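You operate a simulated robot arm through the tools that you are given. There is no shell and no other tool.

Carry out the task below with a simulated two-armed robot. There is one attempt and no reset: what you move stays moved.

JOB
Take the cream cloth from the top of the dressing table and lay it out flat on the free end of the island top.

Only the result counts: the job must be done as asked and must still hold three seconds after the hand-in. Knocking over, shifting, dropping, spilling or breaking anything else fails it. Flat cloth is picked up by pressing the open fingertips on it (5 to 10 N) and closing them slowly along it; thin cloth reads only 2 to 8 mm in the jaws.

ROBOT AND FRAMES
Two 7-joint arms with two-finger parallel grippers on one trunk, on a base that drives. Base frame: it is fixed to the floor where the robot stands at the start and does not move with it; the origin is under the middle of the robot, x ahead of it, y to its left, z up; the surface under the hand at the start is at about z = 760. Readings come in mm, rad, newtons and seconds.
The left shoulder is at the start at [85, 182, 1015], the right one opposite. With the tool pointing down near the work surface each hand reaches from about 320 to 760 mm from the robot's upright axis, wherever it stands, measured 20 degrees to its own side. Places, roughly: cream cloth [500, 100, 800]; free end of the island top [-1200, -800, 900]. Payload 3.91 kg a hand.
Tool frame (each hand has its own): the origin (TCP) lies between the finger pads and is the grasp point; the fingertips stand 30 mm ahead of it; z points along the fingers, y is the line along which they close. Largest opening 110 mm; finger width 20, thickness 10; the body of the gripper, 48 by 112 mm, starts 55 mm behind the TCP.
Orientation is that of the tool frame in the base frame, as [roll, pitch, yaw] about the fixed x, y, z axes, in that order (R = Rz(yaw) Ry(pitch) Rx(roll)). With the fingers straight down and closing along the base's y, the tool's x points along the base's -x, its y along +y and its z along -z.

CONTROLS
- The arms move only by the tool step_arm. It takes "left_commands", "right_commands" or both (then of equal length, played together; a hand with none holds still); each is a list of rows, each a list of 6 numbers: the shift along the tool's x, y, z in mm, then the turn, a rotation vector about the tool's x, y, z in rad. In form: [[tx, ty, tz, wx, wy, wz], ...]. A call has 1 to 20 rows; each row is the pose to reach, as a shift and turn from the pose commanded when the call began, along the tool's axes at that moment. "left_hand" and "right_hand" are, for a hand that has rows, the opening, from 0 (shut) to 1 (fully open), set as the call begins (left out, the last holds). Rows are played at 5 a second. More than 50 mm and 0.15 rad between two rows, or a gripper value outside its range, and nothing of the call is played. Where a pose cannot be reached the arm comes as near as it can. A force on the tool above 40 N (or 10 N above the force at the start of the call, whichever is more), or a blocked arm, ends the call early, and 0.2 s more pass. Each finger travels about 72 mm/s and halts on what it meets, pressing with about 31 N; the grip force reading is that of the motor and also rises with nothing between the fingers. The clock runs only during rows and for 0.2 s after the last one: add rows that repeat a pose to give the fingers time. It gives the time, the measured TCP pose, the force on the tool (base axes), the opening and the grip force at its end, in the units of the frame above (readings bear some noise), with the torque about the TCP (base axes, N m) and any sound that the robot's microphone picked up.
- Cameras (640 x 400 px; columns grow to the right, rows downward): "scene" is now at [228.5, 17.1, 1179.9]; the picture's right is [0.24, -0.97, 0.00], its down [-0.71, -0.18, -0.68] and it looks along [0.66, 0.17, -0.73] (base axes); focal length 245 px, centre (320, 200). "left" rides on the left gripper at [72, -17, -103] in its tool frame; the picture's right is [0.23, 0.97, 0.00], its down [-0.76, 0.18, -0.62] and it looks along [-0.61, 0.14, 0.78] (tool axes); focal length 222 px, centre (320, 200). "right" rides on the right gripper at [72, 17, -103] in its tool frame; the picture's right is [-0.23, 0.97, 0.00], its down [-0.76, -0.18, -0.62] and it looks along [-0.61, -0.14, 0.78] (tool axes); focal length 222 px, centre (320, 200). There is no depth. A picture from a camera that has moved, and an enlarged one, comes with that camera's place and axes in the base frame and with its lens.
- get_image(camera): a new picture of that camera. The clock stands still meanwhile.
- raise_lower(by): slides the trunk up (or, below 0, down) by that many mm; the arms and the scene camera ride with it, the base frame stays. It gives what a move gives, with no picture.
- drive_base(legs): drives the robot by 1 to 6 legs, each [ahead, left, turn to the left] in mm, mm and rad, along the robot's own axes; the way and the turn of a leg run together, so that a leg with both is an arc; at most 1500 mm and 3.142 rad a leg. The arms and the cameras ride along, it lands a little off, and it stops where it bumps. It gives what a move gives.
- pan_tilt(pan, tilt): turns the head with the scene camera to pan (to the left, within 1.396 rad either way) and tilt (down, from -0.506 to 1.204), counted from straight ahead of the robot. It gives what a move gives.
- inspect(camera, box): a new picture of the part [left, top, right, bottom] of that camera's present view, enlarged. The clock stands still meanwhile.
- close_job(): hands the job in; it is judged then, once.

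Nothing tells you exact positions but the pictures and the camera data. Unless the task says otherwise, let go and move clear before handing in.

The tools are called after "Call:" by a JSON object that holds its "api" and its "payload". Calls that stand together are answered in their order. step_arm: Moves the arms, as the interface text tells. Its arguments: {"type":"object","properties":{"left_commands":{"type":"array"},"left_hand":{"type":"number"},"right_commands":{"type":"array"},"right_hand":{"type":"number"}},"required":[]} The other tools are called the same way: raise_lower (by) slides the trunk up or down; drive_base (legs) drives the base; pan_tilt (pan, tilt) turns the head that bears the scene camera; get_image (camera) takes a picture; inspect (camera, box) takes an enlarged picture of a part of a camera's view; close_job () hands the job in.

At the start:

```text
clock: 0.0
left_ee_pos: [510.3, 313.9, 929.4]
left_ee_rot: [3.139, 0.001, 3.141]
left_wrist_force: [-0.9, -0.2, 0.0]
left_torque: [-0.01, -0.01, -0.03]
left_finger_gap: 110.2
left_grasp_force: 0.1
right_ee_pos: [494.6, -60.7, 999.5]
right_ee_rot: [-3.141, 0.002, -3.14]
right_wrist_force: [0.6, 0.4, 0.3]
right_torque: [0.0, 0.0, 0.0]
right_finger_gap: 110.1
right_grasp_force: 0.1
trunk travel left (down, up): [-275.0, 239.0]
robot x, y, heading: [3.2, -0.4, -0.003]
head pan, tilt: [0.246, 0.817]
```

scene: 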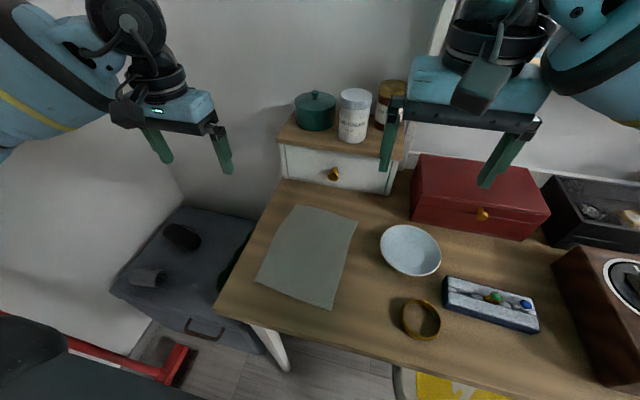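
right: 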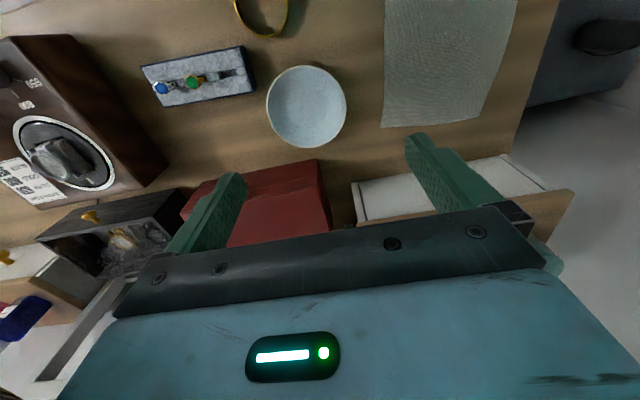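
left: 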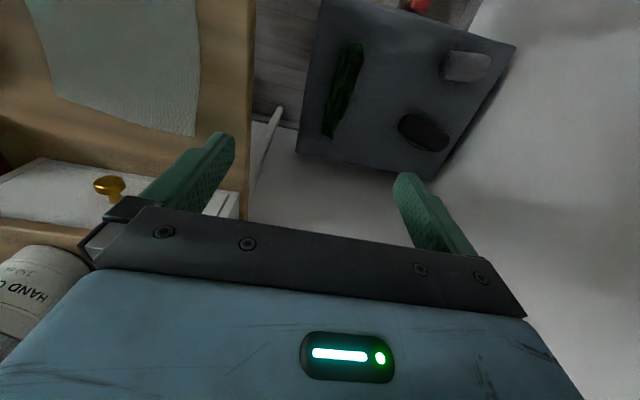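

The cream cloth lies flat on the left end of the dressing table, at roughly x 373–580, y 20–176, with a bowl and ring to its right. I'll look around for the island before planning the carry.

Call:
{"api": "inspect", "payload": {"camera": "scene", "box": [220, 180, 460, 330]}}

Call:
{"api": "pan_tilt", "payload": {"pan": -1.39, "tilt": 0.4}}

Call:
{"api": "get_image", "payload": {"camera": "scene"}}

Call:
{"api": "pan_tilt", "payload": {"pan": 1.39, "tilt": 0.4}}

Call:
{"api": "get_image", "payload": {"camera": "scene"}}

```text
2.67 times, centred on (340, 255) of scene
camera zoom: at [228.5, 17.1, 1179.9], right [0.24, -0.97, 0.0], down [-0.71, -0.18, -0.68], along [0.66, 0.17, -0.73], focal length 654 px, centre (267, 53)
```

zoom: 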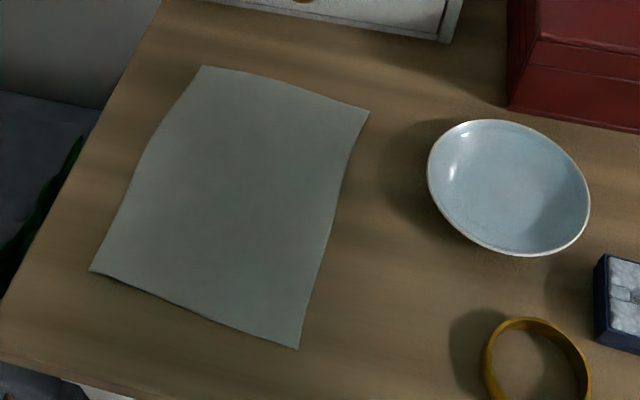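

```text
clock: 1.7
left_ee_pos: [510.4, 313.0, 930.2]
left_ee_rot: [-3.141, 0.0, 3.141]
left_wrist_force: [-0.3, 0.3, -0.8]
left_torque: [0.0, -0.01, -0.03]
left_finger_gap: 110.1
left_grasp_force: 0.0
right_ee_pos: [494.5, -61.0, 999.6]
right_ee_rot: [3.141, 0.002, -3.141]
right_wrist_force: [0.5, 0.4, 0.0]
right_torque: [0.0, 0.01, -0.02]
right_finger_gap: 109.7
right_grasp_force: 0.0
trunk travel left (down, up): [-275.0, 239.0]
robot x, y, heading: [-1.6, -2.0, -0.001]
head pan, tilt: [-1.389, 0.4]
```

```text
taken
camera scene: at [167.9, -93.4, 1216.4], right [-0.98, -0.18, 0.0], down [-0.07, 0.38, -0.92], along [0.17, -0.91, -0.39], focal length 245 px, centre (320, 200)
```

scene: 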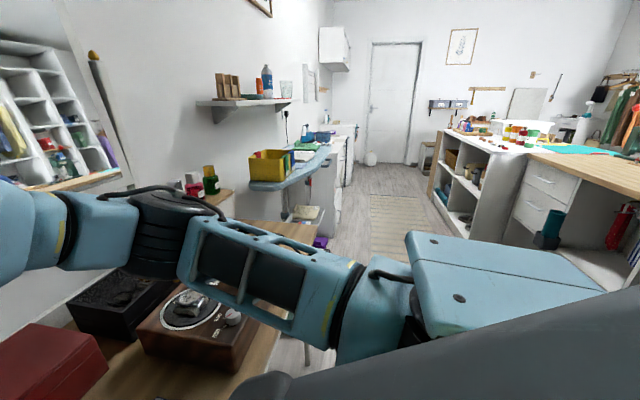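

```text
clock: 4.1
left_ee_pos: [510.5, 313.4, 929.6]
left_ee_rot: [-3.141, 0.0, -3.141]
left_wrist_force: [0.8, -0.7, -1.4]
left_torque: [0.02, 0.0, 0.02]
left_finger_gap: 110.3
left_grasp_force: 0.0
right_ee_pos: [494.9, -61.5, 999.3]
right_ee_rot: [3.141, 0.002, -3.141]
right_wrist_force: [0.1, 0.9, -0.9]
right_torque: [-0.03, 0.02, -0.02]
right_finger_gap: 109.9
right_grasp_force: 0.1
trunk travel left (down, up): [-275.0, 239.0]
robot x, y, heading: [-0.4, 1.4, -0.001]
head pan, tilt: [1.389, 0.4]
```

```text
taken
camera scene: at [167.9, 88.8, 1216.4], right [0.98, -0.18, 0.0], down [-0.07, -0.38, -0.92], along [0.17, 0.91, -0.39], focal length 245 px, centre (320, 200)
```

scene: 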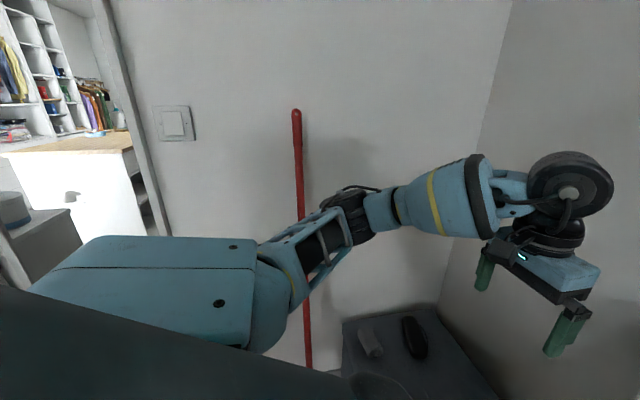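

The island runs behind me on the right, and the cloth is clear of its neighbours on the table. I'll back off slightly and move left so that both hands reach the cloth's near edge evenly, then look at it again.

Call:
{"api": "drive_base", "payload": {"legs": [[-100, 0, 0], [0, 80, 0]]}}

Call:
{"api": "pan_tilt", "payload": {"pan": 0.0, "tilt": 0.8}}

Call:
{"api": "get_image", "payload": {"camera": "scene"}}

```text
clock: 6.3
left_ee_pos: [409.6, 392.5, 930.1]
left_ee_rot: [-3.141, -0.001, 3.14]
left_wrist_force: [0.2, 1.2, 0.5]
left_torque: [-0.01, 0.0, -0.02]
left_finger_gap: 110.2
left_grasp_force: 0.1
right_ee_pos: [394.9, 17.8, 997.8]
right_ee_rot: [-3.141, 0.002, 3.14]
right_wrist_force: [0.5, -0.4, 0.0]
right_torque: [-0.02, 0.03, 0.02]
right_finger_gap: 110.0
right_grasp_force: 0.1
trunk travel left (down, up): [-275.0, 239.0]
robot x, y, heading: [-99.8, 75.0, -0.0]
head pan, tilt: [1.389, 0.4]
```

```text
clock: 7.8
left_ee_pos: [410.4, 391.7, 930.8]
left_ee_rot: [-3.14, 0.001, 3.141]
left_wrist_force: [0.4, 0.3, -0.3]
left_torque: [-0.03, 0.0, -0.03]
left_finger_gap: 109.9
left_grasp_force: 0.0
right_ee_pos: [396.5, 17.1, 1000.2]
right_ee_rot: [-3.141, 0.003, 3.14]
right_wrist_force: [-0.1, 0.3, -0.5]
right_torque: [-0.03, -0.01, 0.01]
right_finger_gap: 110.2
right_grasp_force: 0.0
trunk travel left (down, up): [-275.0, 239.0]
robot x, y, heading: [-102.0, 78.9, -0.0]
head pan, tilt: [0.0, 0.799]
```

```text
taken
camera scene: at [131.9, 76.4, 1181.3], right [0.0, -1.0, 0.0], down [-0.72, 0.0, -0.7], along [0.7, 0.0, -0.72], focal length 245 px, centre (320, 200)
```

scene: 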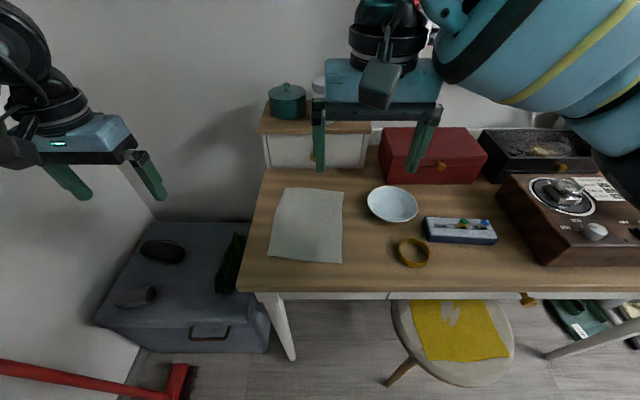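

The cloth's near edge runs from about (370, 37) to (385, 179), with the table top at about z 760. I'll turn both hands so the jaws close across that edge, with the wrist cameras facing outward.

Call:
{"api": "step_arm", "payload": {"left_commands": [[0, 0, 0, 0, 0, 0.14], [0, 0, 0, 0, 0, 0.28], [0, 0, 0, 0, 0, 0.42], [0, 0, 0, 0, 0, 0.56], [0, 0, 0, 0, 0, 0.7], [0, 0, 0, 0, 0, 0.84], [0, 0, 0, 0, 0, 0.98], [0, 0, 0, 0, 0, 1.12], [0, 0, 0, 0, 0, 1.26], [0, 0, 0, 0, 0, 1.4], [0, 0, 0, 0, 0, 1.54], [0, 0, 0, 0, 0, 1.676], [0, 0, 0, 0, 0, 1.676]], "right_commands": [[0, 0, 0, 0, 0, -0.12], [0, 0, 0, 0, 0, -0.24], [0, 0, 0, 0, 0, -0.36], [0, 0, 0, 0, 0, -0.48], [0, 0, 0, 0, 0, -0.6], [0, 0, 0, 0, 0, -0.72], [0, 0, 0, 0, 0, -0.84], [0, 0, 0, 0, 0, -0.96], [0, 0, 0, 0, 0, -1.08], [0, 0, 0, 0, 0, -1.2], [0, 0, 0, 0, 0, -1.33], [0, 0, 0, 0, 0, -1.466], [0, 0, 0, 0, 0, -1.466]], "left_hand": 0.3, "right_hand": 0.3}}

Call:
{"api": "get_image", "payload": {"camera": "scene"}}

```text
clock: 10.6
left_ee_pos: [210.6, 266.5, 924.5]
left_ee_rot: [-3.107, -0.036, 1.47]
left_wrist_force: [0.5, 1.3, 7.8]
left_torque: [-0.14, 0.0, 0.01]
left_finger_gap: 33.1
left_grasp_force: 0.1
left hand out of reach, approached as far as the arm can: row 6, 7, 8, 9, 10, 11, 12, 13
right_ee_pos: [332.5, 34.2, 993.1]
right_ee_rot: [-3.14, 0.0, -1.678]
right_wrist_force: [0.9, 0.0, 0.3]
right_torque: [-0.01, 0.01, -0.01]
right_finger_gap: 33.2
right_grasp_force: 0.0
right hand out of reach, approached as far as the arm can: row 11, 12, 13
trunk travel left (down, up): [-275.0, 239.0]
robot x, y, heading: [-103.2, 77.4, -0.0]
head pan, tilt: [0.0, 0.799]
```

```text
taken
camera scene: at [131.8, 77.6, 1181.2], right [0.0, -1.0, 0.0], down [-0.72, 0.0, -0.7], along [0.7, 0.0, -0.72], focal length 245 px, centre (320, 200)
```

scene: 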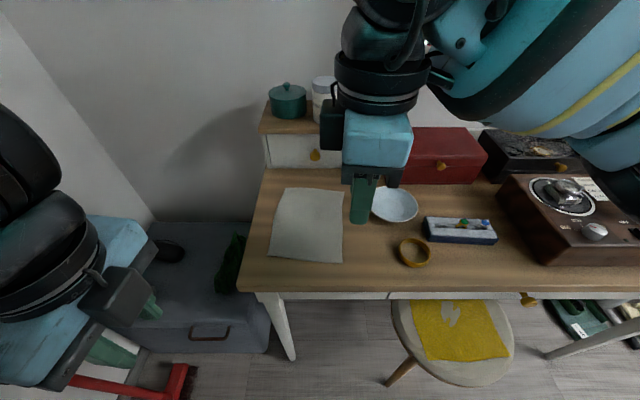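

The left hand ran out of wrist range at a full 90°, so it needs to turn less. I'll unwind it to about 40° and read the pose to see where it really stands.

Call:
{"api": "step_arm", "payload": {"left_commands": [[0, 0, 0, 0, 0, -0.14], [0, 0, 0, 0, 0, -0.28], [0, 0, 0, 0, 0, -0.42], [0, 0, 0, 0, 0, -0.56], [0, 0, 0, 0, 0, -0.7], [0, 0, 0, 0, 0, -0.84], [0, 0, 0, 0, 0, -0.976], [0, 0, 0, 0, 0, -0.976]], "right_commands": [[0, 0, 0, 0, 0, 0.1], [0, 0, 0, 0, 0, 0.2], [0, 0, 0, 0, 0, 0.266], [0, 0, 0, 0, 0, 0.266], [0, 0, 0, 0, 0, 0.266], [0, 0, 0, 0, 0, 0.266], [0, 0, 0, 0, 0, 0.266], [0, 0, 0, 0, 0, 0.266]]}}

```text
clock: 12.4
left_ee_pos: [214.2, 264.9, 931.8]
left_ee_rot: [3.141, 0.0, 2.441]
left_wrist_force: [0.2, 0.2, 0.4]
left_torque: [0.0, -0.05, 0.02]
left_finger_gap: 33.0
left_grasp_force: 0.1
right_ee_pos: [332.4, 30.8, 993.3]
right_ee_rot: [-3.141, 0.002, -1.942]
right_wrist_force: [-0.1, 0.5, 0.9]
right_torque: [0.0, 0.0, 0.03]
right_finger_gap: 33.2
right_grasp_force: 0.0
trunk travel left (down, up): [-275.0, 239.0]
robot x, y, heading: [-97.2, 79.1, 0.001]
head pan, tilt: [0.0, 0.799]
```

Poses count from where the arm really stopped. Now I'll bring both hands over the near corners of the cloth, staying high, and then turn the left one as far as it will go there.

Call:
{"api": "step_arm", "payload": {"left_commands": [[-40, 8, 0, 0, 0, 0], [-80, 15, 0, 0, 0, 0], [-120, 23, 0, 0, 0, 0], [-160, 31, 0, 0, 0, 0], [-200, 38, 0, 0, 0, 0], [-218.7, 42, 0, 0, 0, 0.1], [-218.7, 42, 0, 0, 0, 0.23], [-218.7, 42, 0, 0, 0, 0.36], [-218.7, 42, 0, 0, 0, 0.5], [-218.7, 42, 0, 0, 0, 0.5]], "right_commands": [[-15, -18, 0, 0, 0, 0], [-30, -35, 0, 0, 0, 0], [-45.4, -53.2, 0, 0, 0, 0], [-45.4, -53.2, 0, 0, 0, 0], [-45.4, -53.2, 0, 0, 0, 0], [-45.4, -53.2, 0, 0, 0, 0], [-45.4, -53.2, 0, 0, 0, 0], [-45.4, -53.2, 0, 0, 0, 0], [-45.4, -53.2, 0, 0, 0, 0], [-45.4, -53.2, 0, 0, 0, 0]], "left_hand": 0.22, "right_hand": 0.22}}

Call:
{"api": "get_image", "payload": {"camera": "scene"}}

Call:
{"api": "get_image", "payload": {"camera": "left"}}

Call:
{"api": "get_image", "payload": {"camera": "right"}}

```text
clock: 14.6
left_ee_pos: [408.5, 155.5, 931.3]
left_ee_rot: [-3.141, 0.0, 2.009]
left_wrist_force: [0.0, -0.6, 0.4]
left_torque: [-0.02, 0.0, 0.01]
left_finger_gap: 24.5
left_grasp_force: 0.1
left hand out of reach, approached as far as the arm can: row 9, 10
right_ee_pos: [399.8, 51.7, 992.0]
right_ee_rot: [-3.14, -0.001, -1.944]
right_wrist_force: [0.6, 0.3, -0.2]
right_torque: [0.02, 0.02, 0.0]
right_finger_gap: 24.0
right_grasp_force: 0.0
trunk travel left (down, up): [-275.0, 239.0]
robot x, y, heading: [-100.9, 78.0, 0.0]
head pan, tilt: [0.0, 0.799]
```

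```text
taken
camera scene: at [132.0, 76.4, 1181.3], right [0.0, -1.0, 0.0], down [-0.72, 0.0, -0.7], along [0.7, 0.0, -0.72], focal length 245 px, centre (320, 200)
```

scene: 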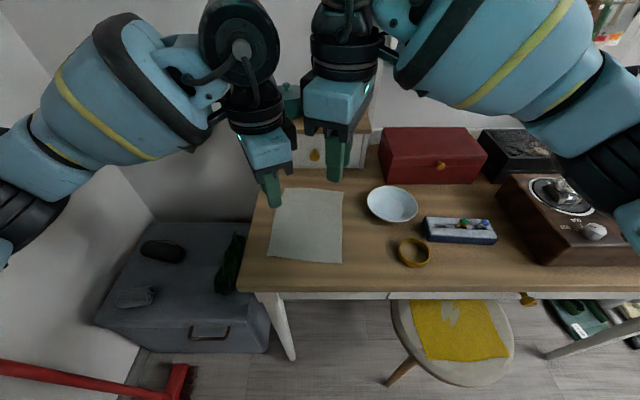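

```text
taken
camera left: at [363.3, 215.5, 1034.9], right [0.79, 0.62, 0.0], down [0.48, -0.61, 0.62], along [0.39, -0.49, -0.78], focal length 222 px, centre (320, 200)
```

left: 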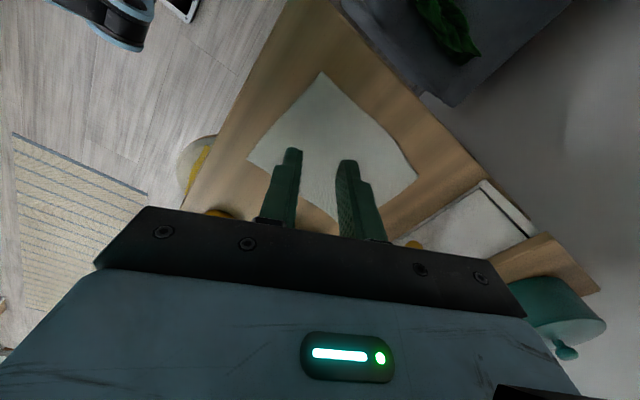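

```text
taken
camera right: at [357.4, -8.6, 1096.7], right [-0.82, 0.57, 0.0], down [0.44, 0.65, 0.62], along [0.35, 0.51, -0.78], focal length 222 px, centre (320, 200)
```

right: 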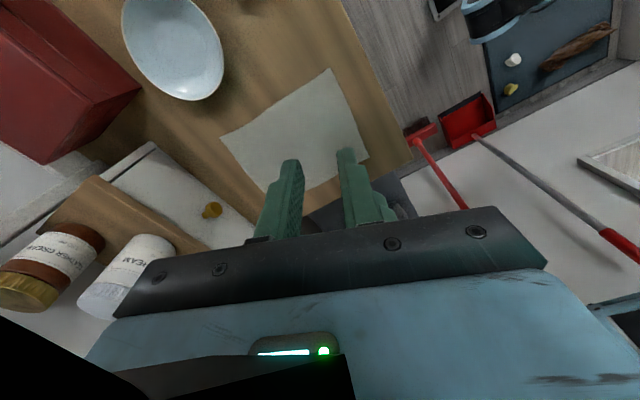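

Comparing the wrist and scene views, the near corners are at about (392, 184) and (376, 35), with the table at about z 750–755. I'll bring the left hand down to just above its corner.

Call:
{"api": "step_arm", "payload": {"left_commands": [[1.8, 9.1, 35, 0, 0, 0], [1.8, 9.1, 70, 0, 0, 0], [1.8, 9.1, 100, 0, 0, 0], [1.8, 9.1, 120, 0, 0, 0], [1.8, 9.1, 132, 0, 0, 0], [1.8, 9.1, 132, 0, 0, 0]]}}

Call:
{"api": "get_image", "payload": {"camera": "left"}}

Call:
{"api": "inspect", "payload": {"camera": "scene", "box": [220, 160, 380, 280]}}

```text
clock: 16.0
left_ee_pos: [417.2, 162.2, 798.5]
left_ee_rot: [3.141, -0.001, 2.011]
left_wrist_force: [0.5, 1.0, -0.3]
left_torque: [0.02, -0.02, 0.04]
left_finger_gap: 24.3
left_grasp_force: 0.1
right_ee_pos: [400.9, 53.7, 992.4]
right_ee_rot: [-3.14, -0.001, -1.941]
right_wrist_force: [-0.8, -0.6, 0.1]
right_torque: [0.0, -0.03, 0.01]
right_finger_gap: 24.2
right_grasp_force: 0.0
trunk travel left (down, up): [-275.0, 239.0]
robot x, y, heading: [-96.2, 81.0, 0.001]
head pan, tilt: [0.0, 0.799]
```

```text
taken
camera left: at [372.2, 222.4, 902.0], right [0.78, 0.62, 0.0], down [0.48, -0.61, 0.62], along [0.39, -0.49, -0.78], focal length 222 px, centre (320, 200)
```

left: 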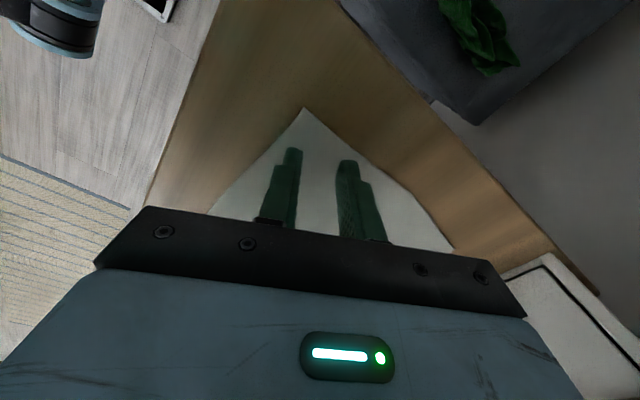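

```text
3.33 times, centred on (300, 220) of scene
camera zoom: at [131.9, 76.4, 1181.3], right [0.0, -1.0, 0.0], down [-0.72, 0.0, -0.7], along [0.7, 0.0, -0.72], focal length 818 px, centre (387, 133)
```

zoom: 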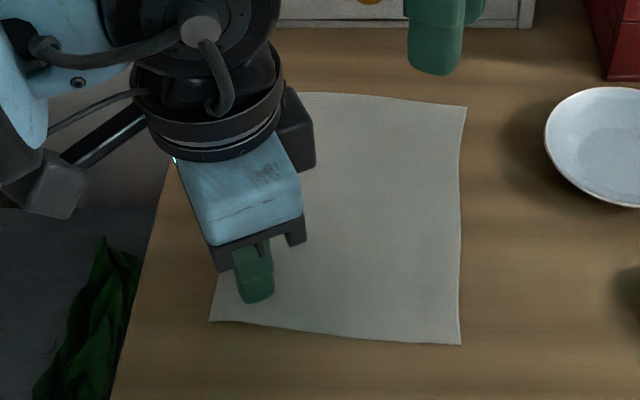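

The left fingertips are about 16 mm above the cloth and well placed inside the corner. I'll go down gently while reading the force.

Call:
{"api": "step_arm", "payload": {"left_commands": [[0, 0, 4, 0, 0, 0], [0, 0, 8, 0, 0, 0], [0, 0, 11, 0, 0, 0], [0, 0, 11, 0, 0, 0]]}}

Call:
{"api": "step_arm", "payload": {"left_commands": [[0, 0, 1, 0, 0, 0], [0, 0, 2, 0, 0, 0], [0, 0, 2, 0, 0, 0]]}}

Call:
{"api": "step_arm", "payload": {"left_commands": [[0, 0, 1, 0, 0, 0], [0, 0, 1, 0, 0, 0]]}}

```text
clock: 17.0
left_ee_pos: [417.3, 160.6, 791.3]
left_ee_rot: [3.137, 0.005, 2.013]
left_wrist_force: [-0.3, 6.7, 32.2]
left_torque: [0.16, 0.4, -0.1]
left_finger_gap: 24.1
left_grasp_force: 0.0
right_ee_pos: [397.0, 54.0, 992.8]
right_ee_rot: [-3.139, 0.0, -1.943]
right_wrist_force: [0.5, 0.0, 0.5]
right_torque: [-0.02, 0.03, 0.03]
right_finger_gap: 24.0
right_grasp_force: 0.1
trunk travel left (down, up): [-275.0, 239.0]
robot x, y, heading: [-98.7, 80.2, -0.001]
head pan, tilt: [0.0, 0.799]
```

```text
clock: 17.5
left_ee_pos: [418.3, 159.7, 791.5]
left_ee_rot: [3.136, 0.008, 2.01]
left_wrist_force: [-2.4, 1.7, 13.0]
left_torque: [0.06, 0.3, -0.05]
left_finger_gap: 24.7
left_grasp_force: 0.5
right_ee_pos: [399.9, 53.0, 991.5]
right_ee_rot: [-3.14, 0.0, -1.943]
right_wrist_force: [-0.3, -0.2, -0.2]
right_torque: [0.01, 0.03, 0.0]
right_finger_gap: 24.1
right_grasp_force: 0.1
trunk travel left (down, up): [-275.0, 239.0]
robot x, y, heading: [-98.8, 84.7, -0.002]
head pan, tilt: [0.0, 0.799]
stopped in row 2 (left hand): the force on the tool passed its limit at 44 N (the readings are from after the stop); the commanded pose is now the measured one
```

```text
clock: 18.1
left_ee_pos: [418.5, 160.3, 791.0]
left_ee_rot: [3.136, 0.01, 2.014]
left_wrist_force: [0.9, 2.1, 26.7]
left_torque: [-0.03, 0.41, -0.04]
left_finger_gap: 24.1
left_grasp_force: 0.1
right_ee_pos: [399.2, 53.4, 993.7]
right_ee_rot: [-3.14, 0.001, -1.941]
right_wrist_force: [-0.2, 0.1, 1.0]
right_torque: [0.01, 0.01, -0.01]
right_finger_gap: 24.2
right_grasp_force: 0.1
trunk travel left (down, up): [-275.0, 239.0]
robot x, y, heading: [-101.1, 79.9, -0.002]
head pan, tilt: [0.0, 0.799]
```

The surface is at about z 761 and the contact is stiff, about 13 N per mm. I'm pressing too hard, so I'll ease up to about 8 N before closing.

Call:
{"api": "step_arm", "payload": {"left_commands": [[0, 0, -1.4, 0, 0, 0], [0, 0, -1.4, 0, 0, 0]]}}

```text
clock: 18.7
left_ee_pos: [419.0, 160.0, 790.8]
left_ee_rot: [3.135, 0.007, 2.014]
left_wrist_force: [3.9, 1.1, 24.7]
left_torque: [-0.04, 0.26, -0.01]
left_finger_gap: 23.3
left_grasp_force: 0.1
right_ee_pos: [398.0, 53.5, 992.5]
right_ee_rot: [-3.141, -0.001, -1.943]
right_wrist_force: [0.5, 0.1, 0.6]
right_torque: [0.02, -0.05, -0.02]
right_finger_gap: 24.2
right_grasp_force: 0.1
trunk travel left (down, up): [-275.0, 239.0]
robot x, y, heading: [-98.3, 81.8, -0.005]
head pan, tilt: [0.0, 0.799]
```

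Call:
{"api": "step_arm", "payload": {"left_commands": [[0, 0, -1.5, 0, 0, 0], [0, 0, -1.5, 0, 0, 0]]}}

```text
clock: 19.3
left_ee_pos: [417.7, 159.5, 790.5]
left_ee_rot: [3.137, 0.005, 2.01]
left_wrist_force: [3.2, -2.5, 14.5]
left_torque: [-0.01, 0.08, 0.0]
left_finger_gap: 23.4
left_grasp_force: 0.0
right_ee_pos: [399.7, 54.1, 992.0]
right_ee_rot: [-3.14, 0.002, -1.943]
right_wrist_force: [0.2, 0.0, -0.9]
right_torque: [-0.04, -0.02, 0.0]
right_finger_gap: 24.2
right_grasp_force: 0.1
trunk travel left (down, up): [-275.0, 239.0]
robot x, y, heading: [-99.0, 75.4, -0.003]
head pan, tilt: [0.0, 0.799]
```

I see the force easing at about 7 N per mm, so one more millimetre up should put it in range. Then I'll begin closing in small steps.

Call:
{"api": "step_arm", "payload": {"left_commands": [[0, 0, -1.0, 0, 0, 0], [0, 0, -1.0, 0, 0, 0]]}}

```text
clock: 19.9
left_ee_pos: [417.9, 161.1, 790.9]
left_ee_rot: [3.139, 0.002, 2.012]
left_wrist_force: [-0.3, 0.1, 2.1]
left_torque: [-0.01, 0.03, 0.04]
left_finger_gap: 24.3
left_grasp_force: 0.0
right_ee_pos: [400.4, 52.9, 991.8]
right_ee_rot: [-3.14, 0.001, -1.945]
right_wrist_force: [-0.1, -0.2, 0.3]
right_torque: [-0.01, -0.01, -0.01]
right_finger_gap: 24.2
right_grasp_force: 0.0
trunk travel left (down, up): [-275.0, 239.0]
robot x, y, heading: [-100.7, 82.4, -0.004]
head pan, tilt: [0.0, 0.799]
```

Call:
{"api": "step_arm", "payload": {"left_commands": [[0, 0, 0.5, 0, 0, 0], [0, 0, 0.5, 0, 0, 0], [0, 0, 0.5, 0, 0, 0]], "left_hand": 0.18}}

```text
clock: 20.7
left_ee_pos: [418.1, 161.2, 791.1]
left_ee_rot: [3.137, 0.004, 2.012]
left_wrist_force: [0.6, 0.8, 0.3]
left_torque: [-0.02, 0.01, -0.04]
left_finger_gap: 20.0
left_grasp_force: 0.1
right_ee_pos: [400.0, 52.8, 992.1]
right_ee_rot: [-3.14, 0.0, -1.944]
right_wrist_force: [0.8, -1.1, 0.4]
right_torque: [0.02, -0.02, -0.02]
right_finger_gap: 24.3
right_grasp_force: 0.1
trunk travel left (down, up): [-275.0, 239.0]
robot x, y, heading: [-100.4, 82.7, -0.002]
head pan, tilt: [0.0, 0.799]
```

Call:
{"api": "step_arm", "payload": {"left_commands": [[0, 0, 0.8, 0, 0, 0], [0, 0, 0.8, 0, 0, 0]]}}

```text
clock: 21.3
left_ee_pos: [418.1, 161.4, 791.2]
left_ee_rot: [3.138, 0.003, 2.013]
left_wrist_force: [-0.9, -0.8, 3.0]
left_torque: [0.01, 0.06, 0.0]
left_finger_gap: 20.0
left_grasp_force: 0.3
right_ee_pos: [399.0, 54.2, 991.4]
right_ee_rot: [-3.139, -0.001, -1.943]
right_wrist_force: [-1.5, 0.4, -0.5]
right_torque: [-0.02, -0.01, 0.02]
right_finger_gap: 24.3
right_grasp_force: 0.0
trunk travel left (down, up): [-275.0, 239.0]
robot x, y, heading: [-101.0, 78.9, 0.004]
head pan, tilt: [0.0, 0.799]
```

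Call:
{"api": "step_arm", "payload": {"left_commands": [[0, 0, 0.7, 0, 0, 0], [0, 0, 0.7, 0, 0, 0]]}}

```text
clock: 21.9
left_ee_pos: [418.6, 160.2, 791.7]
left_ee_rot: [3.135, 0.006, 2.014]
left_wrist_force: [-1.3, 2.5, 9.0]
left_torque: [0.04, 0.14, 0.0]
left_finger_gap: 20.2
left_grasp_force: 0.6
right_ee_pos: [398.3, 52.3, 992.7]
right_ee_rot: [-3.141, -0.001, -1.942]
right_wrist_force: [-0.1, -0.1, -0.2]
right_torque: [0.0, 0.0, -0.06]
right_finger_gap: 24.0
right_grasp_force: 0.0
trunk travel left (down, up): [-275.0, 239.0]
robot x, y, heading: [-100.3, 76.0, 0.002]
head pan, tilt: [0.0, 0.799]
```

Pressing at about 9 N now. I'll close slowly and watch how the cloth behaves.

Call:
{"api": "step_arm", "payload": {"left_commands": [[0, 0, 0, 0, 0, 0], [0, 0, 0, 0, 0, 0]], "left_hand": 0.14}}

Call:
{"api": "inspect", "payload": {"camera": "left", "box": [220, 80, 460, 230]}}

```text
clock: 22.5
left_ee_pos: [417.6, 160.2, 791.9]
left_ee_rot: [3.136, 0.006, 2.011]
left_wrist_force: [0.1, 0.8, 11.0]
left_torque: [0.02, 0.08, -0.01]
left_finger_gap: 14.7
left_grasp_force: 0.0
right_ee_pos: [399.8, 53.2, 992.8]
right_ee_rot: [-3.14, 0.0, -1.942]
right_wrist_force: [0.0, 0.5, -0.2]
right_torque: [0.01, 0.0, 0.0]
right_finger_gap: 23.9
right_grasp_force: 0.0
trunk travel left (down, up): [-275.0, 239.0]
robot x, y, heading: [-101.8, 75.8, -0.003]
head pan, tilt: [0.0, 0.799]
```

```text
2.67 times, centred on (340, 155) of left
camera zoom: at [372.6, 220.9, 894.4], right [0.78, 0.62, 0.0], down [0.48, -0.61, 0.63], along [0.39, -0.49, -0.78], focal length 592 px, centre (267, 320)
```

zoom: 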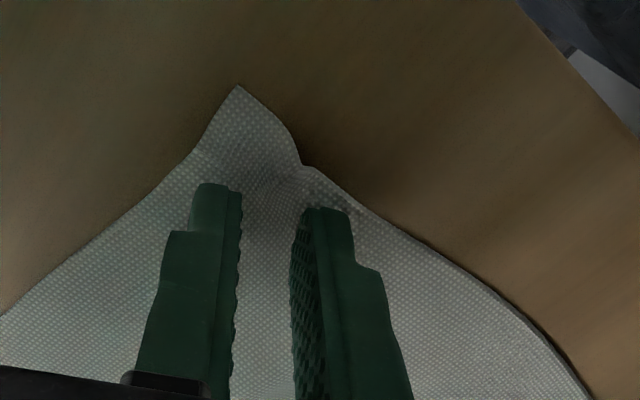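

The cloth is gathering up between the fingertips. I'll keep closing.

Call:
{"api": "step_arm", "payload": {"left_commands": [[0, 0, 0, 0, 0, 0], [0, 0, 0, 0, 0, 0]], "left_hand": 0.1}}

Call:
{"api": "step_arm", "payload": {"left_commands": [[0, 0, 0, 0, 0, 0], [0, 0, 0, 0, 0, 0]], "left_hand": 0.06}}

Call:
{"api": "inspect", "payload": {"camera": "left", "box": [220, 80, 460, 230]}}

```text
clock: 23.1
left_ee_pos: [418.2, 160.7, 790.1]
left_ee_rot: [3.138, 0.005, 2.011]
left_wrist_force: [1.1, 0.2, 12.2]
left_torque: [0.01, 0.09, -0.01]
left_finger_gap: 10.3
left_grasp_force: 0.0
right_ee_pos: [398.9, 53.1, 992.0]
right_ee_rot: [-3.139, 0.0, -1.944]
right_wrist_force: [1.2, -0.1, 0.0]
right_torque: [-0.02, -0.02, 0.01]
right_finger_gap: 24.3
right_grasp_force: 0.1
trunk travel left (down, up): [-275.0, 239.0]
robot x, y, heading: [-102.5, 79.3, 0.003]
head pan, tilt: [0.0, 0.799]
```

```text
clock: 23.7
left_ee_pos: [418.0, 159.5, 790.7]
left_ee_rot: [3.135, 0.005, 2.013]
left_wrist_force: [0.4, -0.5, 14.3]
left_torque: [0.0, 0.11, 0.03]
left_finger_gap: 6.8
left_grasp_force: 0.5
right_ee_pos: [398.6, 52.5, 993.3]
right_ee_rot: [-3.139, -0.001, -1.941]
right_wrist_force: [0.4, 0.3, -0.3]
right_torque: [0.0, -0.01, -0.02]
right_finger_gap: 24.2
right_grasp_force: 0.1
trunk travel left (down, up): [-275.0, 239.0]
robot x, y, heading: [-102.5, 78.8, 0.0]
head pan, tilt: [0.0, 0.799]
```

```text
2.67 times, centred on (340, 155) of left
camera zoom: at [372.4, 220.9, 894.4], right [0.78, 0.62, 0.0], down [0.48, -0.61, 0.63], along [0.39, -0.49, -0.78], focal length 592 px, centre (267, 320)
```

zoom: 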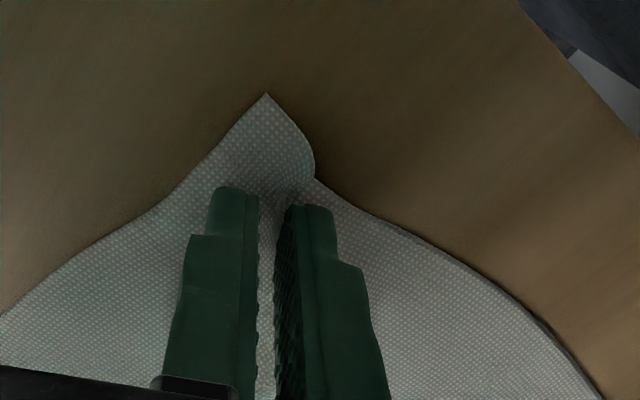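

Call:
{"api": "step_arm", "payload": {"left_commands": [[0, 0, 0, 0, 0, 0], [0, 0, 0, 0, 0, 0], [0, 0, 0, 0, 0, 0]], "left_hand": 0.0}}

Call:
{"api": "inspect", "payload": {"camera": "left", "box": [220, 80, 460, 230]}}

Call:
{"api": "get_image", "payload": {"camera": "scene"}}

Call:
{"api": "get_image", "payload": {"camera": "right"}}

```text
clock: 24.5
left_ee_pos: [417.6, 159.8, 790.5]
left_ee_rot: [3.136, 0.005, 2.012]
left_wrist_force: [0.0, -0.2, 15.3]
left_torque: [0.03, 0.11, -0.03]
left_finger_gap: 1.7
left_grasp_force: 30.9
right_ee_pos: [400.1, 52.0, 993.0]
right_ee_rot: [-3.141, -0.001, -1.943]
right_wrist_force: [-0.3, -0.6, 0.0]
right_torque: [-0.02, 0.02, 0.0]
right_finger_gap: 24.3
right_grasp_force: 0.1
trunk travel left (down, up): [-275.0, 239.0]
robot x, y, heading: [-101.5, 77.5, 0.002]
head pan, tilt: [0.0, 0.799]
```

```text
2.67 times, centred on (340, 155) of left
camera zoom: at [372.3, 220.9, 894.4], right [0.78, 0.62, 0.0], down [0.48, -0.61, 0.63], along [0.39, -0.49, -0.78], focal length 592 px, centre (267, 320)
```

zoom: 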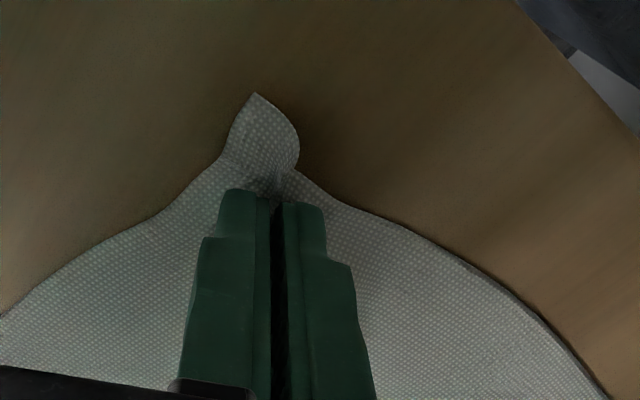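

```text
taken
camera scene: at [130.9, 76.3, 1181.5], right [0.0, -1.0, 0.0], down [-0.72, 0.0, -0.7], along [0.7, 0.0, -0.72], focal length 245 px, centre (320, 200)
```

scene: 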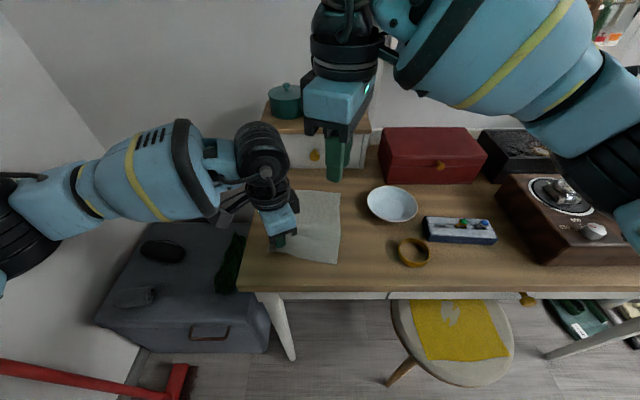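

```text
taken
camera right: at [356.5, -8.6, 1097.2], right [-0.82, 0.57, 0.0], down [0.44, 0.64, 0.62], along [0.35, 0.51, -0.78], focal length 222 px, centre (320, 200)
```

right: 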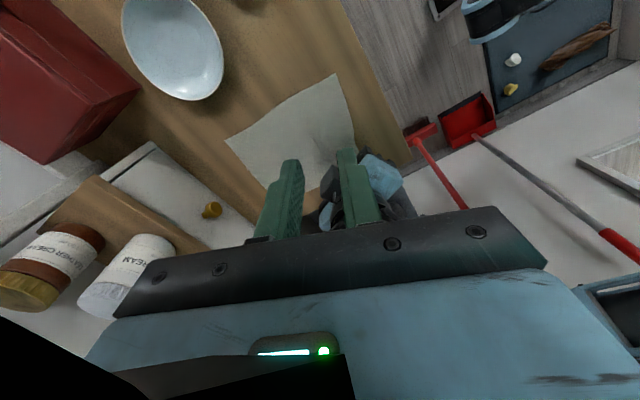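

The left jaws now hold a fold of the corner, and the near-right corner has shifted to about (369, 45). I'll bring the right hand down over it, stopping short of contact.

Call:
{"api": "step_arm", "payload": {"right_commands": [[-2.8, 3.8, 40, 0, 0, 0], [-2.8, 3.8, 80, 0, 0, 0], [-2.8, 3.8, 120, 0, 0, 0], [-2.8, 3.8, 150, 0, 0, 0], [-2.8, 3.8, 175, 0, 0, 0], [-2.8, 3.8, 192, 0, 0, 0], [-2.8, 3.8, 192, 0, 0, 0]]}}

Call:
{"api": "get_image", "payload": {"camera": "right"}}

Call:
{"api": "inspect", "payload": {"camera": "scene", "box": [220, 160, 380, 280]}}

```text
clock: 26.1
left_ee_pos: [418.0, 160.6, 791.5]
left_ee_rot: [3.137, 0.006, 2.013]
left_wrist_force: [-0.5, -0.8, 15.8]
left_torque: [0.0, 0.09, 0.0]
left_finger_gap: 1.8
left_grasp_force: 30.8
right_ee_pos: [397.6, 54.6, 800.0]
right_ee_rot: [-3.14, 0.001, -1.943]
right_wrist_force: [-1.6, -1.0, 0.6]
right_torque: [-0.05, -0.01, -0.02]
right_finger_gap: 24.1
right_grasp_force: 0.0
trunk travel left (down, up): [-275.0, 239.0]
robot x, y, heading: [-100.1, 77.7, -0.001]
head pan, tilt: [0.0, 0.799]
```

```text
taken
camera right: at [354.7, -5.7, 905.5], right [-0.82, 0.57, 0.0], down [0.44, 0.64, 0.62], along [0.35, 0.51, -0.78], focal length 222 px, centre (320, 200)
```

right: 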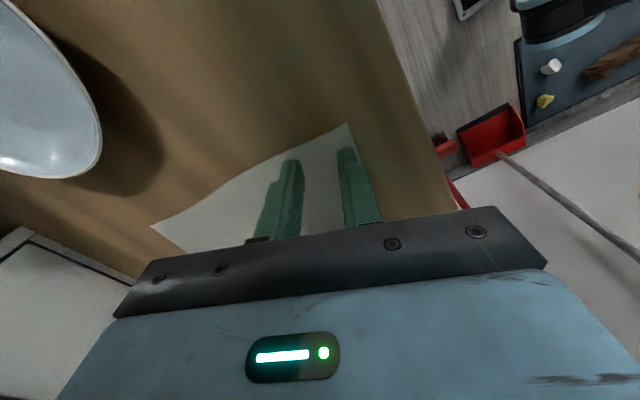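

```text
3.33 times, centred on (300, 220) of scene
camera zoom: at [130.9, 76.3, 1181.5], right [0.0, -1.0, 0.0], down [-0.72, 0.0, -0.7], along [0.7, 0.0, -0.72], focal length 818 px, centre (387, 133)
```

zoom: 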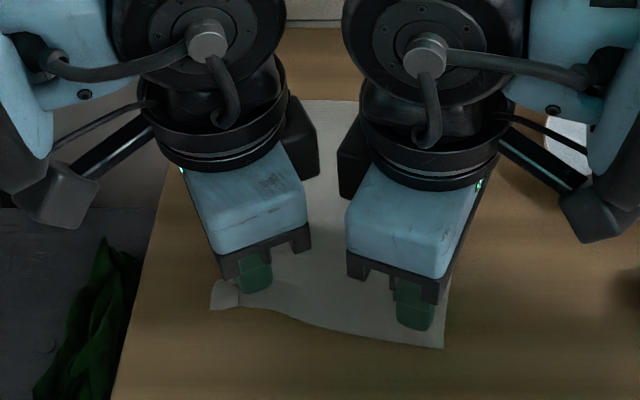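

The right fingertips are about 8 mm above the corner, with roughly 15 mm between the hands. I'll shift slightly inward and go down near contact.

Call:
{"api": "step_arm", "payload": {"right_commands": [[-4.3, -3, 0, 0, 0, 0], [-4.3, -3, 4, 0, 0, 0], [-4.3, -3, 6.5, 0, 0, 0], [-4.3, -3, 6.5, 0, 0, 0]]}}

```text
clock: 27.1
left_ee_pos: [418.4, 160.0, 790.7]
left_ee_rot: [3.137, 0.006, 2.011]
left_wrist_force: [-0.6, -1.6, 16.4]
left_torque: [0.04, 0.1, -0.02]
left_finger_gap: 1.7
left_grasp_force: 30.4
right_ee_pos: [402.1, 59.9, 794.1]
right_ee_rot: [-3.14, 0.0, -1.943]
right_wrist_force: [-0.3, 0.6, 1.4]
right_torque: [0.0, 0.03, 0.01]
right_finger_gap: 24.3
right_grasp_force: 0.0
trunk travel left (down, up): [-275.0, 239.0]
robot x, y, heading: [-98.6, 75.4, -0.005]
head pan, tilt: [0.0, 0.799]
```

Call:
{"api": "step_arm", "payload": {"right_commands": [[0, 0, 1.5, 0, 0, 0], [0, 0, 2, 0, 0, 0], [0, 0, 2, 0, 0, 0]]}}

```text
clock: 27.9
left_ee_pos: [417.0, 159.7, 790.9]
left_ee_rot: [3.136, 0.005, 2.012]
left_wrist_force: [-0.8, -1.4, 16.1]
left_torque: [0.01, 0.06, -0.03]
left_finger_gap: 1.6
left_grasp_force: 31.3
right_ee_pos: [401.7, 59.6, 792.3]
right_ee_rot: [-3.14, 0.0, -1.942]
right_wrist_force: [-0.4, -0.2, 0.9]
right_torque: [0.0, 0.02, 0.01]
right_finger_gap: 24.3
right_grasp_force: 0.1
trunk travel left (down, up): [-275.0, 239.0]
robot x, y, heading: [-102.0, 78.9, -0.001]
head pan, tilt: [0.0, 0.799]
```

Call:
{"api": "step_arm", "payload": {"right_commands": [[0, 0, 1, 0, 0, 0], [0, 0, 1, 0, 0, 0]]}}

```text
clock: 28.5
left_ee_pos: [418.2, 160.1, 791.0]
left_ee_rot: [3.136, 0.006, 2.014]
left_wrist_force: [0.9, -1.0, 16.2]
left_torque: [0.03, 0.07, 0.0]
left_finger_gap: 1.5
left_grasp_force: 30.8
right_ee_pos: [401.4, 60.0, 791.9]
right_ee_rot: [-3.14, 0.003, -1.942]
right_wrist_force: [1.0, 0.7, 1.8]
right_torque: [0.0, -0.03, 0.0]
right_finger_gap: 24.1
right_grasp_force: 0.0
trunk travel left (down, up): [-275.0, 239.0]
robot x, y, heading: [-98.2, 78.4, 0.004]
head pan, tilt: [0.0, 0.799]
```

Call:
{"api": "step_arm", "payload": {"right_commands": [[0, 0, 1, 0, 0, 0], [0, 0, 1, 0, 0, 0]]}}

```text
clock: 29.1
left_ee_pos: [418.8, 160.4, 790.5]
left_ee_rot: [3.136, 0.006, 2.012]
left_wrist_force: [2.3, -1.8, 14.1]
left_torque: [0.0, 0.02, 0.01]
left_finger_gap: 1.4
left_grasp_force: 31.3
right_ee_pos: [401.2, 59.2, 790.8]
right_ee_rot: [-3.138, 0.0, -1.941]
right_wrist_force: [-0.4, 0.0, 9.3]
right_torque: [0.04, 0.11, 0.0]
right_finger_gap: 24.1
right_grasp_force: 0.1
trunk travel left (down, up): [-275.0, 239.0]
robot x, y, heading: [-98.7, 80.1, 0.0]
head pan, tilt: [0.0, 0.799]
```

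The right hand now presses at about 9 N. I'll close it in slow steps.

Call:
{"api": "step_arm", "payload": {"right_commands": [[0, 0, 0, 0, 0, 0], [0, 0, 0, 0, 0, 0]], "right_hand": 0.18}}

Call:
{"api": "step_arm", "payload": {"right_commands": [[0, 0, 0, 0, 0, 0], [0, 0, 0, 0, 0, 0]], "right_hand": 0.14}}

Call:
{"api": "inspect", "payload": {"camera": "right", "box": [220, 80, 460, 230]}}

```text
clock: 29.7
left_ee_pos: [418.2, 160.7, 791.3]
left_ee_rot: [3.138, 0.006, 2.012]
left_wrist_force: [2.1, -1.6, 12.0]
left_torque: [0.01, 0.0, 0.01]
left_finger_gap: 1.4
left_grasp_force: 31.6
right_ee_pos: [401.4, 60.0, 792.2]
right_ee_rot: [-3.141, 0.003, -1.942]
right_wrist_force: [0.4, -0.8, 13.3]
right_torque: [0.0, 0.18, 0.0]
right_finger_gap: 19.3
right_grasp_force: 0.1
trunk travel left (down, up): [-275.0, 239.0]
robot x, y, heading: [-102.3, 78.4, -0.002]
head pan, tilt: [0.0, 0.799]
```

```text
clock: 30.3
left_ee_pos: [417.0, 160.6, 791.9]
left_ee_rot: [3.137, 0.006, 2.013]
left_wrist_force: [3.3, -1.0, 10.5]
left_torque: [0.0, 0.0, -0.01]
left_finger_gap: 1.8
left_grasp_force: 31.1
right_ee_pos: [400.6, 58.6, 791.6]
right_ee_rot: [-3.138, 0.0, -1.945]
right_wrist_force: [0.0, 0.0, 16.7]
right_torque: [-0.04, 0.17, 0.04]
right_finger_gap: 14.7
right_grasp_force: 0.0
trunk travel left (down, up): [-275.0, 239.0]
robot x, y, heading: [-101.6, 75.3, -0.001]
head pan, tilt: [0.0, 0.799]
```

```text
2.67 times, centred on (340, 155) of right
camera zoom: at [358.4, -2.0, 895.8], right [-0.82, 0.57, 0.0], down [0.44, 0.64, 0.63], along [0.36, 0.51, -0.78], focal length 592 px, centre (267, 320)
```

zoom: 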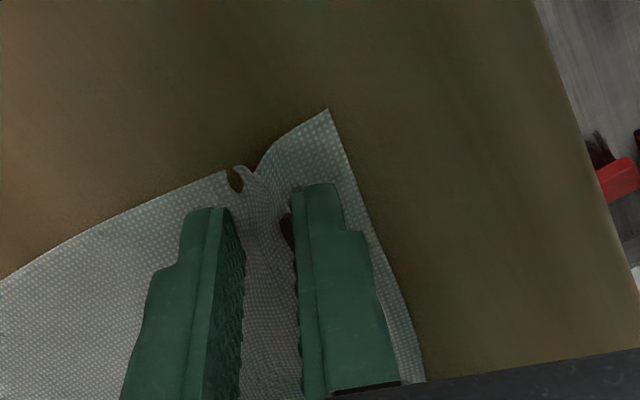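

Call:
{"api": "step_arm", "payload": {"right_commands": [[0, 0, -0.5, 0, 0, 0], [0, 0, -0.5, 0, 0, 0]], "right_hand": 0.1}}

Call:
{"api": "step_arm", "payload": {"right_commands": [[0, 0, -0.3, 0, 0, 0], [0, 0, -0.3, 0, 0, 0]], "right_hand": 0.06}}

Call:
{"api": "step_arm", "payload": {"right_commands": [[0, 0, 0, 0, 0, 0], [0, 0, 0, 0, 0, 0], [0, 0, 0, 0, 0, 0]], "right_hand": 0.0}}

Call:
{"api": "inspect", "payload": {"camera": "right", "box": [220, 80, 460, 230]}}

Call:
{"api": "inspect", "payload": {"camera": "left", "box": [220, 80, 460, 230]}}

```text
clock: 30.9
left_ee_pos: [417.0, 159.7, 791.4]
left_ee_rot: [3.136, 0.005, 2.012]
left_wrist_force: [2.2, -0.8, 9.9]
left_torque: [0.01, 0.06, -0.02]
left_finger_gap: 1.6
left_grasp_force: 31.0
right_ee_pos: [400.1, 60.0, 791.8]
right_ee_rot: [-3.14, 0.003, -1.943]
right_wrist_force: [-1.0, 0.4, 17.0]
right_torque: [-0.05, 0.14, -0.01]
right_finger_gap: 10.7
right_grasp_force: 0.1
trunk travel left (down, up): [-275.0, 239.0]
robot x, y, heading: [-98.3, 77.9, -0.001]
head pan, tilt: [0.0, 0.799]
```

```text
clock: 31.5
left_ee_pos: [417.1, 161.5, 790.8]
left_ee_rot: [3.135, 0.006, 2.011]
left_wrist_force: [1.8, -0.9, 8.6]
left_torque: [-0.02, 0.03, 0.02]
left_finger_gap: 1.6
left_grasp_force: 31.0
right_ee_pos: [401.2, 58.6, 791.2]
right_ee_rot: [-3.139, 0.003, -1.944]
right_wrist_force: [-1.5, 0.9, 15.1]
right_torque: [-0.01, 0.11, 0.01]
right_finger_gap: 7.0
right_grasp_force: 0.5
trunk travel left (down, up): [-275.0, 239.0]
robot x, y, heading: [-101.7, 80.4, -0.002]
head pan, tilt: [0.0, 0.799]
```

```text
clock: 32.3
left_ee_pos: [418.2, 161.1, 791.3]
left_ee_rot: [3.137, 0.005, 2.013]
left_wrist_force: [1.5, -1.1, 8.4]
left_torque: [-0.02, 0.02, -0.02]
left_finger_gap: 1.8
left_grasp_force: 31.5
right_ee_pos: [400.8, 60.2, 792.8]
right_ee_rot: [-3.139, 0.002, -1.942]
right_wrist_force: [-2.6, 1.6, 14.0]
right_torque: [0.0, 0.16, 0.01]
right_finger_gap: 1.7
right_grasp_force: 31.1
trunk travel left (down, up): [-275.0, 239.0]
robot x, y, heading: [-99.0, 73.9, 0.0]
head pan, tilt: [0.0, 0.799]
```

```text
2.67 times, centred on (340, 155) of right
camera zoom: at [358.4, -1.7, 895.9], right [-0.82, 0.57, 0.0], down [0.44, 0.65, 0.62], along [0.35, 0.51, -0.78], focal length 592 px, centre (267, 320)
```

zoom: 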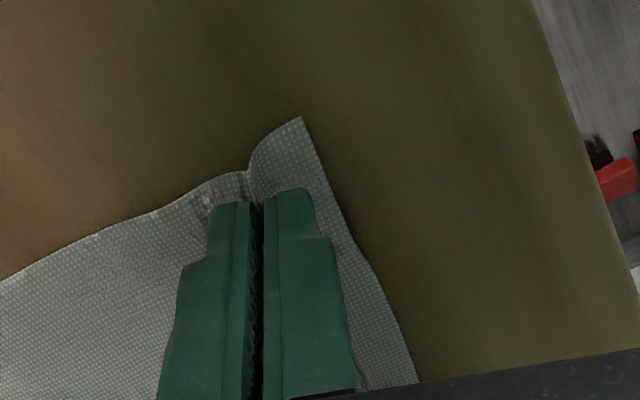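

```text
2.67 times, centred on (340, 155) of left
camera zoom: at [371.8, 221.0, 894.4], right [0.78, 0.62, 0.0], down [0.48, -0.61, 0.63], along [0.39, -0.49, -0.78], focal length 592 px, centre (267, 320)
```

zoom: 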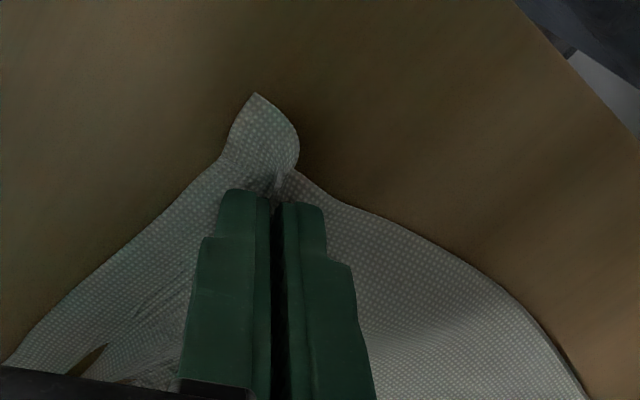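

Both jaws are shut on a fold, reading 1.7 mm each. I'll test the hold with a small lift of both hands together.

Call:
{"api": "step_arm", "payload": {"left_commands": [[0, 0, -5, 0, 0, 0], [0, 0, -10, 0, 0, 0], [0, 0, -20, 0, 0, 0], [0, 0, -30, 0, 0, 0], [0, 0, -40, 0, 0, 0], [0, 0, -40, 0, 0, 0]], "right_commands": [[0, 0, -5, 0, 0, 0], [0, 0, -10, 0, 0, 0], [0, 0, -20, 0, 0, 0], [0, 0, -30, 0, 0, 0], [0, 0, -40, 0, 0, 0], [0, 0, -40, 0, 0, 0]]}}

Call:
{"api": "get_image", "payload": {"camera": "left"}}

Call:
{"api": "get_image", "payload": {"camera": "right"}}

Call:
{"api": "inspect", "payload": {"camera": "scene", "box": [220, 160, 380, 280]}}

```text
clock: 33.7
left_ee_pos: [418.0, 160.1, 831.9]
left_ee_rot: [3.137, 0.003, 2.01]
left_wrist_force: [-0.2, -0.6, -0.4]
left_torque: [-0.03, 0.01, 0.01]
left_finger_gap: 1.2
left_grasp_force: 31.4
right_ee_pos: [401.8, 59.5, 832.5]
right_ee_rot: [3.141, 0.001, -1.942]
right_wrist_force: [0.4, 0.8, 0.2]
right_torque: [-0.02, 0.01, -0.04]
right_finger_gap: 1.9
right_grasp_force: 31.0
trunk travel left (down, up): [-275.0, 239.0]
robot x, y, heading: [-101.1, 77.4, 0.005]
head pan, tilt: [0.0, 0.799]
```

```text
taken
camera left: at [372.8, 221.3, 934.8], right [0.78, 0.62, 0.0], down [0.48, -0.61, 0.63], along [0.39, -0.49, -0.78], focal length 222 px, centre (320, 200)
```

left: 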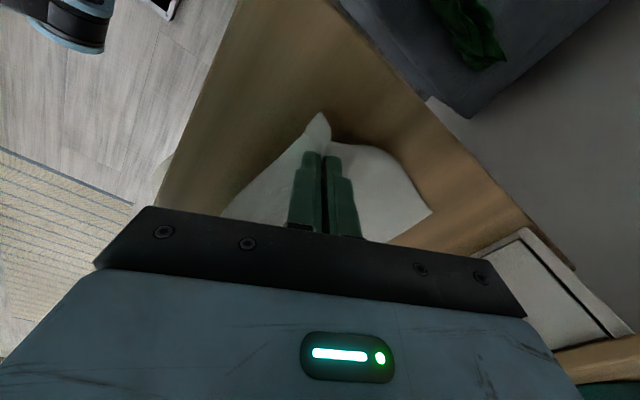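

```text
taken
camera right: at [359.7, -1.6, 936.2], right [-0.82, 0.57, 0.0], down [0.44, 0.65, 0.62], along [0.35, 0.51, -0.78], focal length 222 px, centre (320, 200)
```

right: 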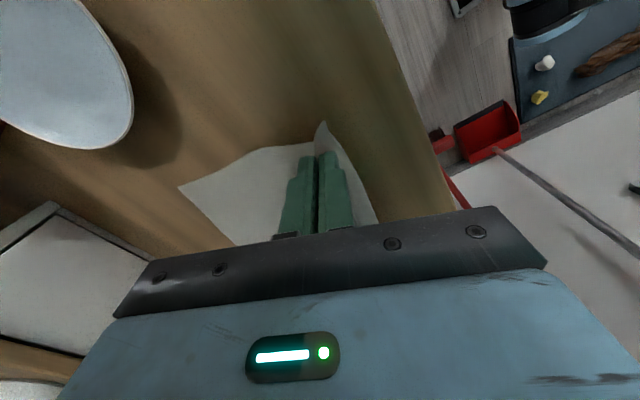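

```text
3.33 times, centred on (300, 220) of scene
camera zoom: at [132.0, 76.5, 1181.2], right [0.0, -1.0, 0.0], down [-0.72, 0.0, -0.7], along [0.7, 0.0, -0.72], focal length 818 px, centre (387, 133)
```

zoom: 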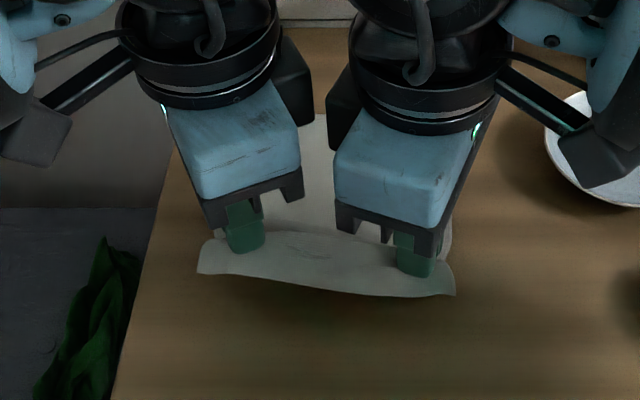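

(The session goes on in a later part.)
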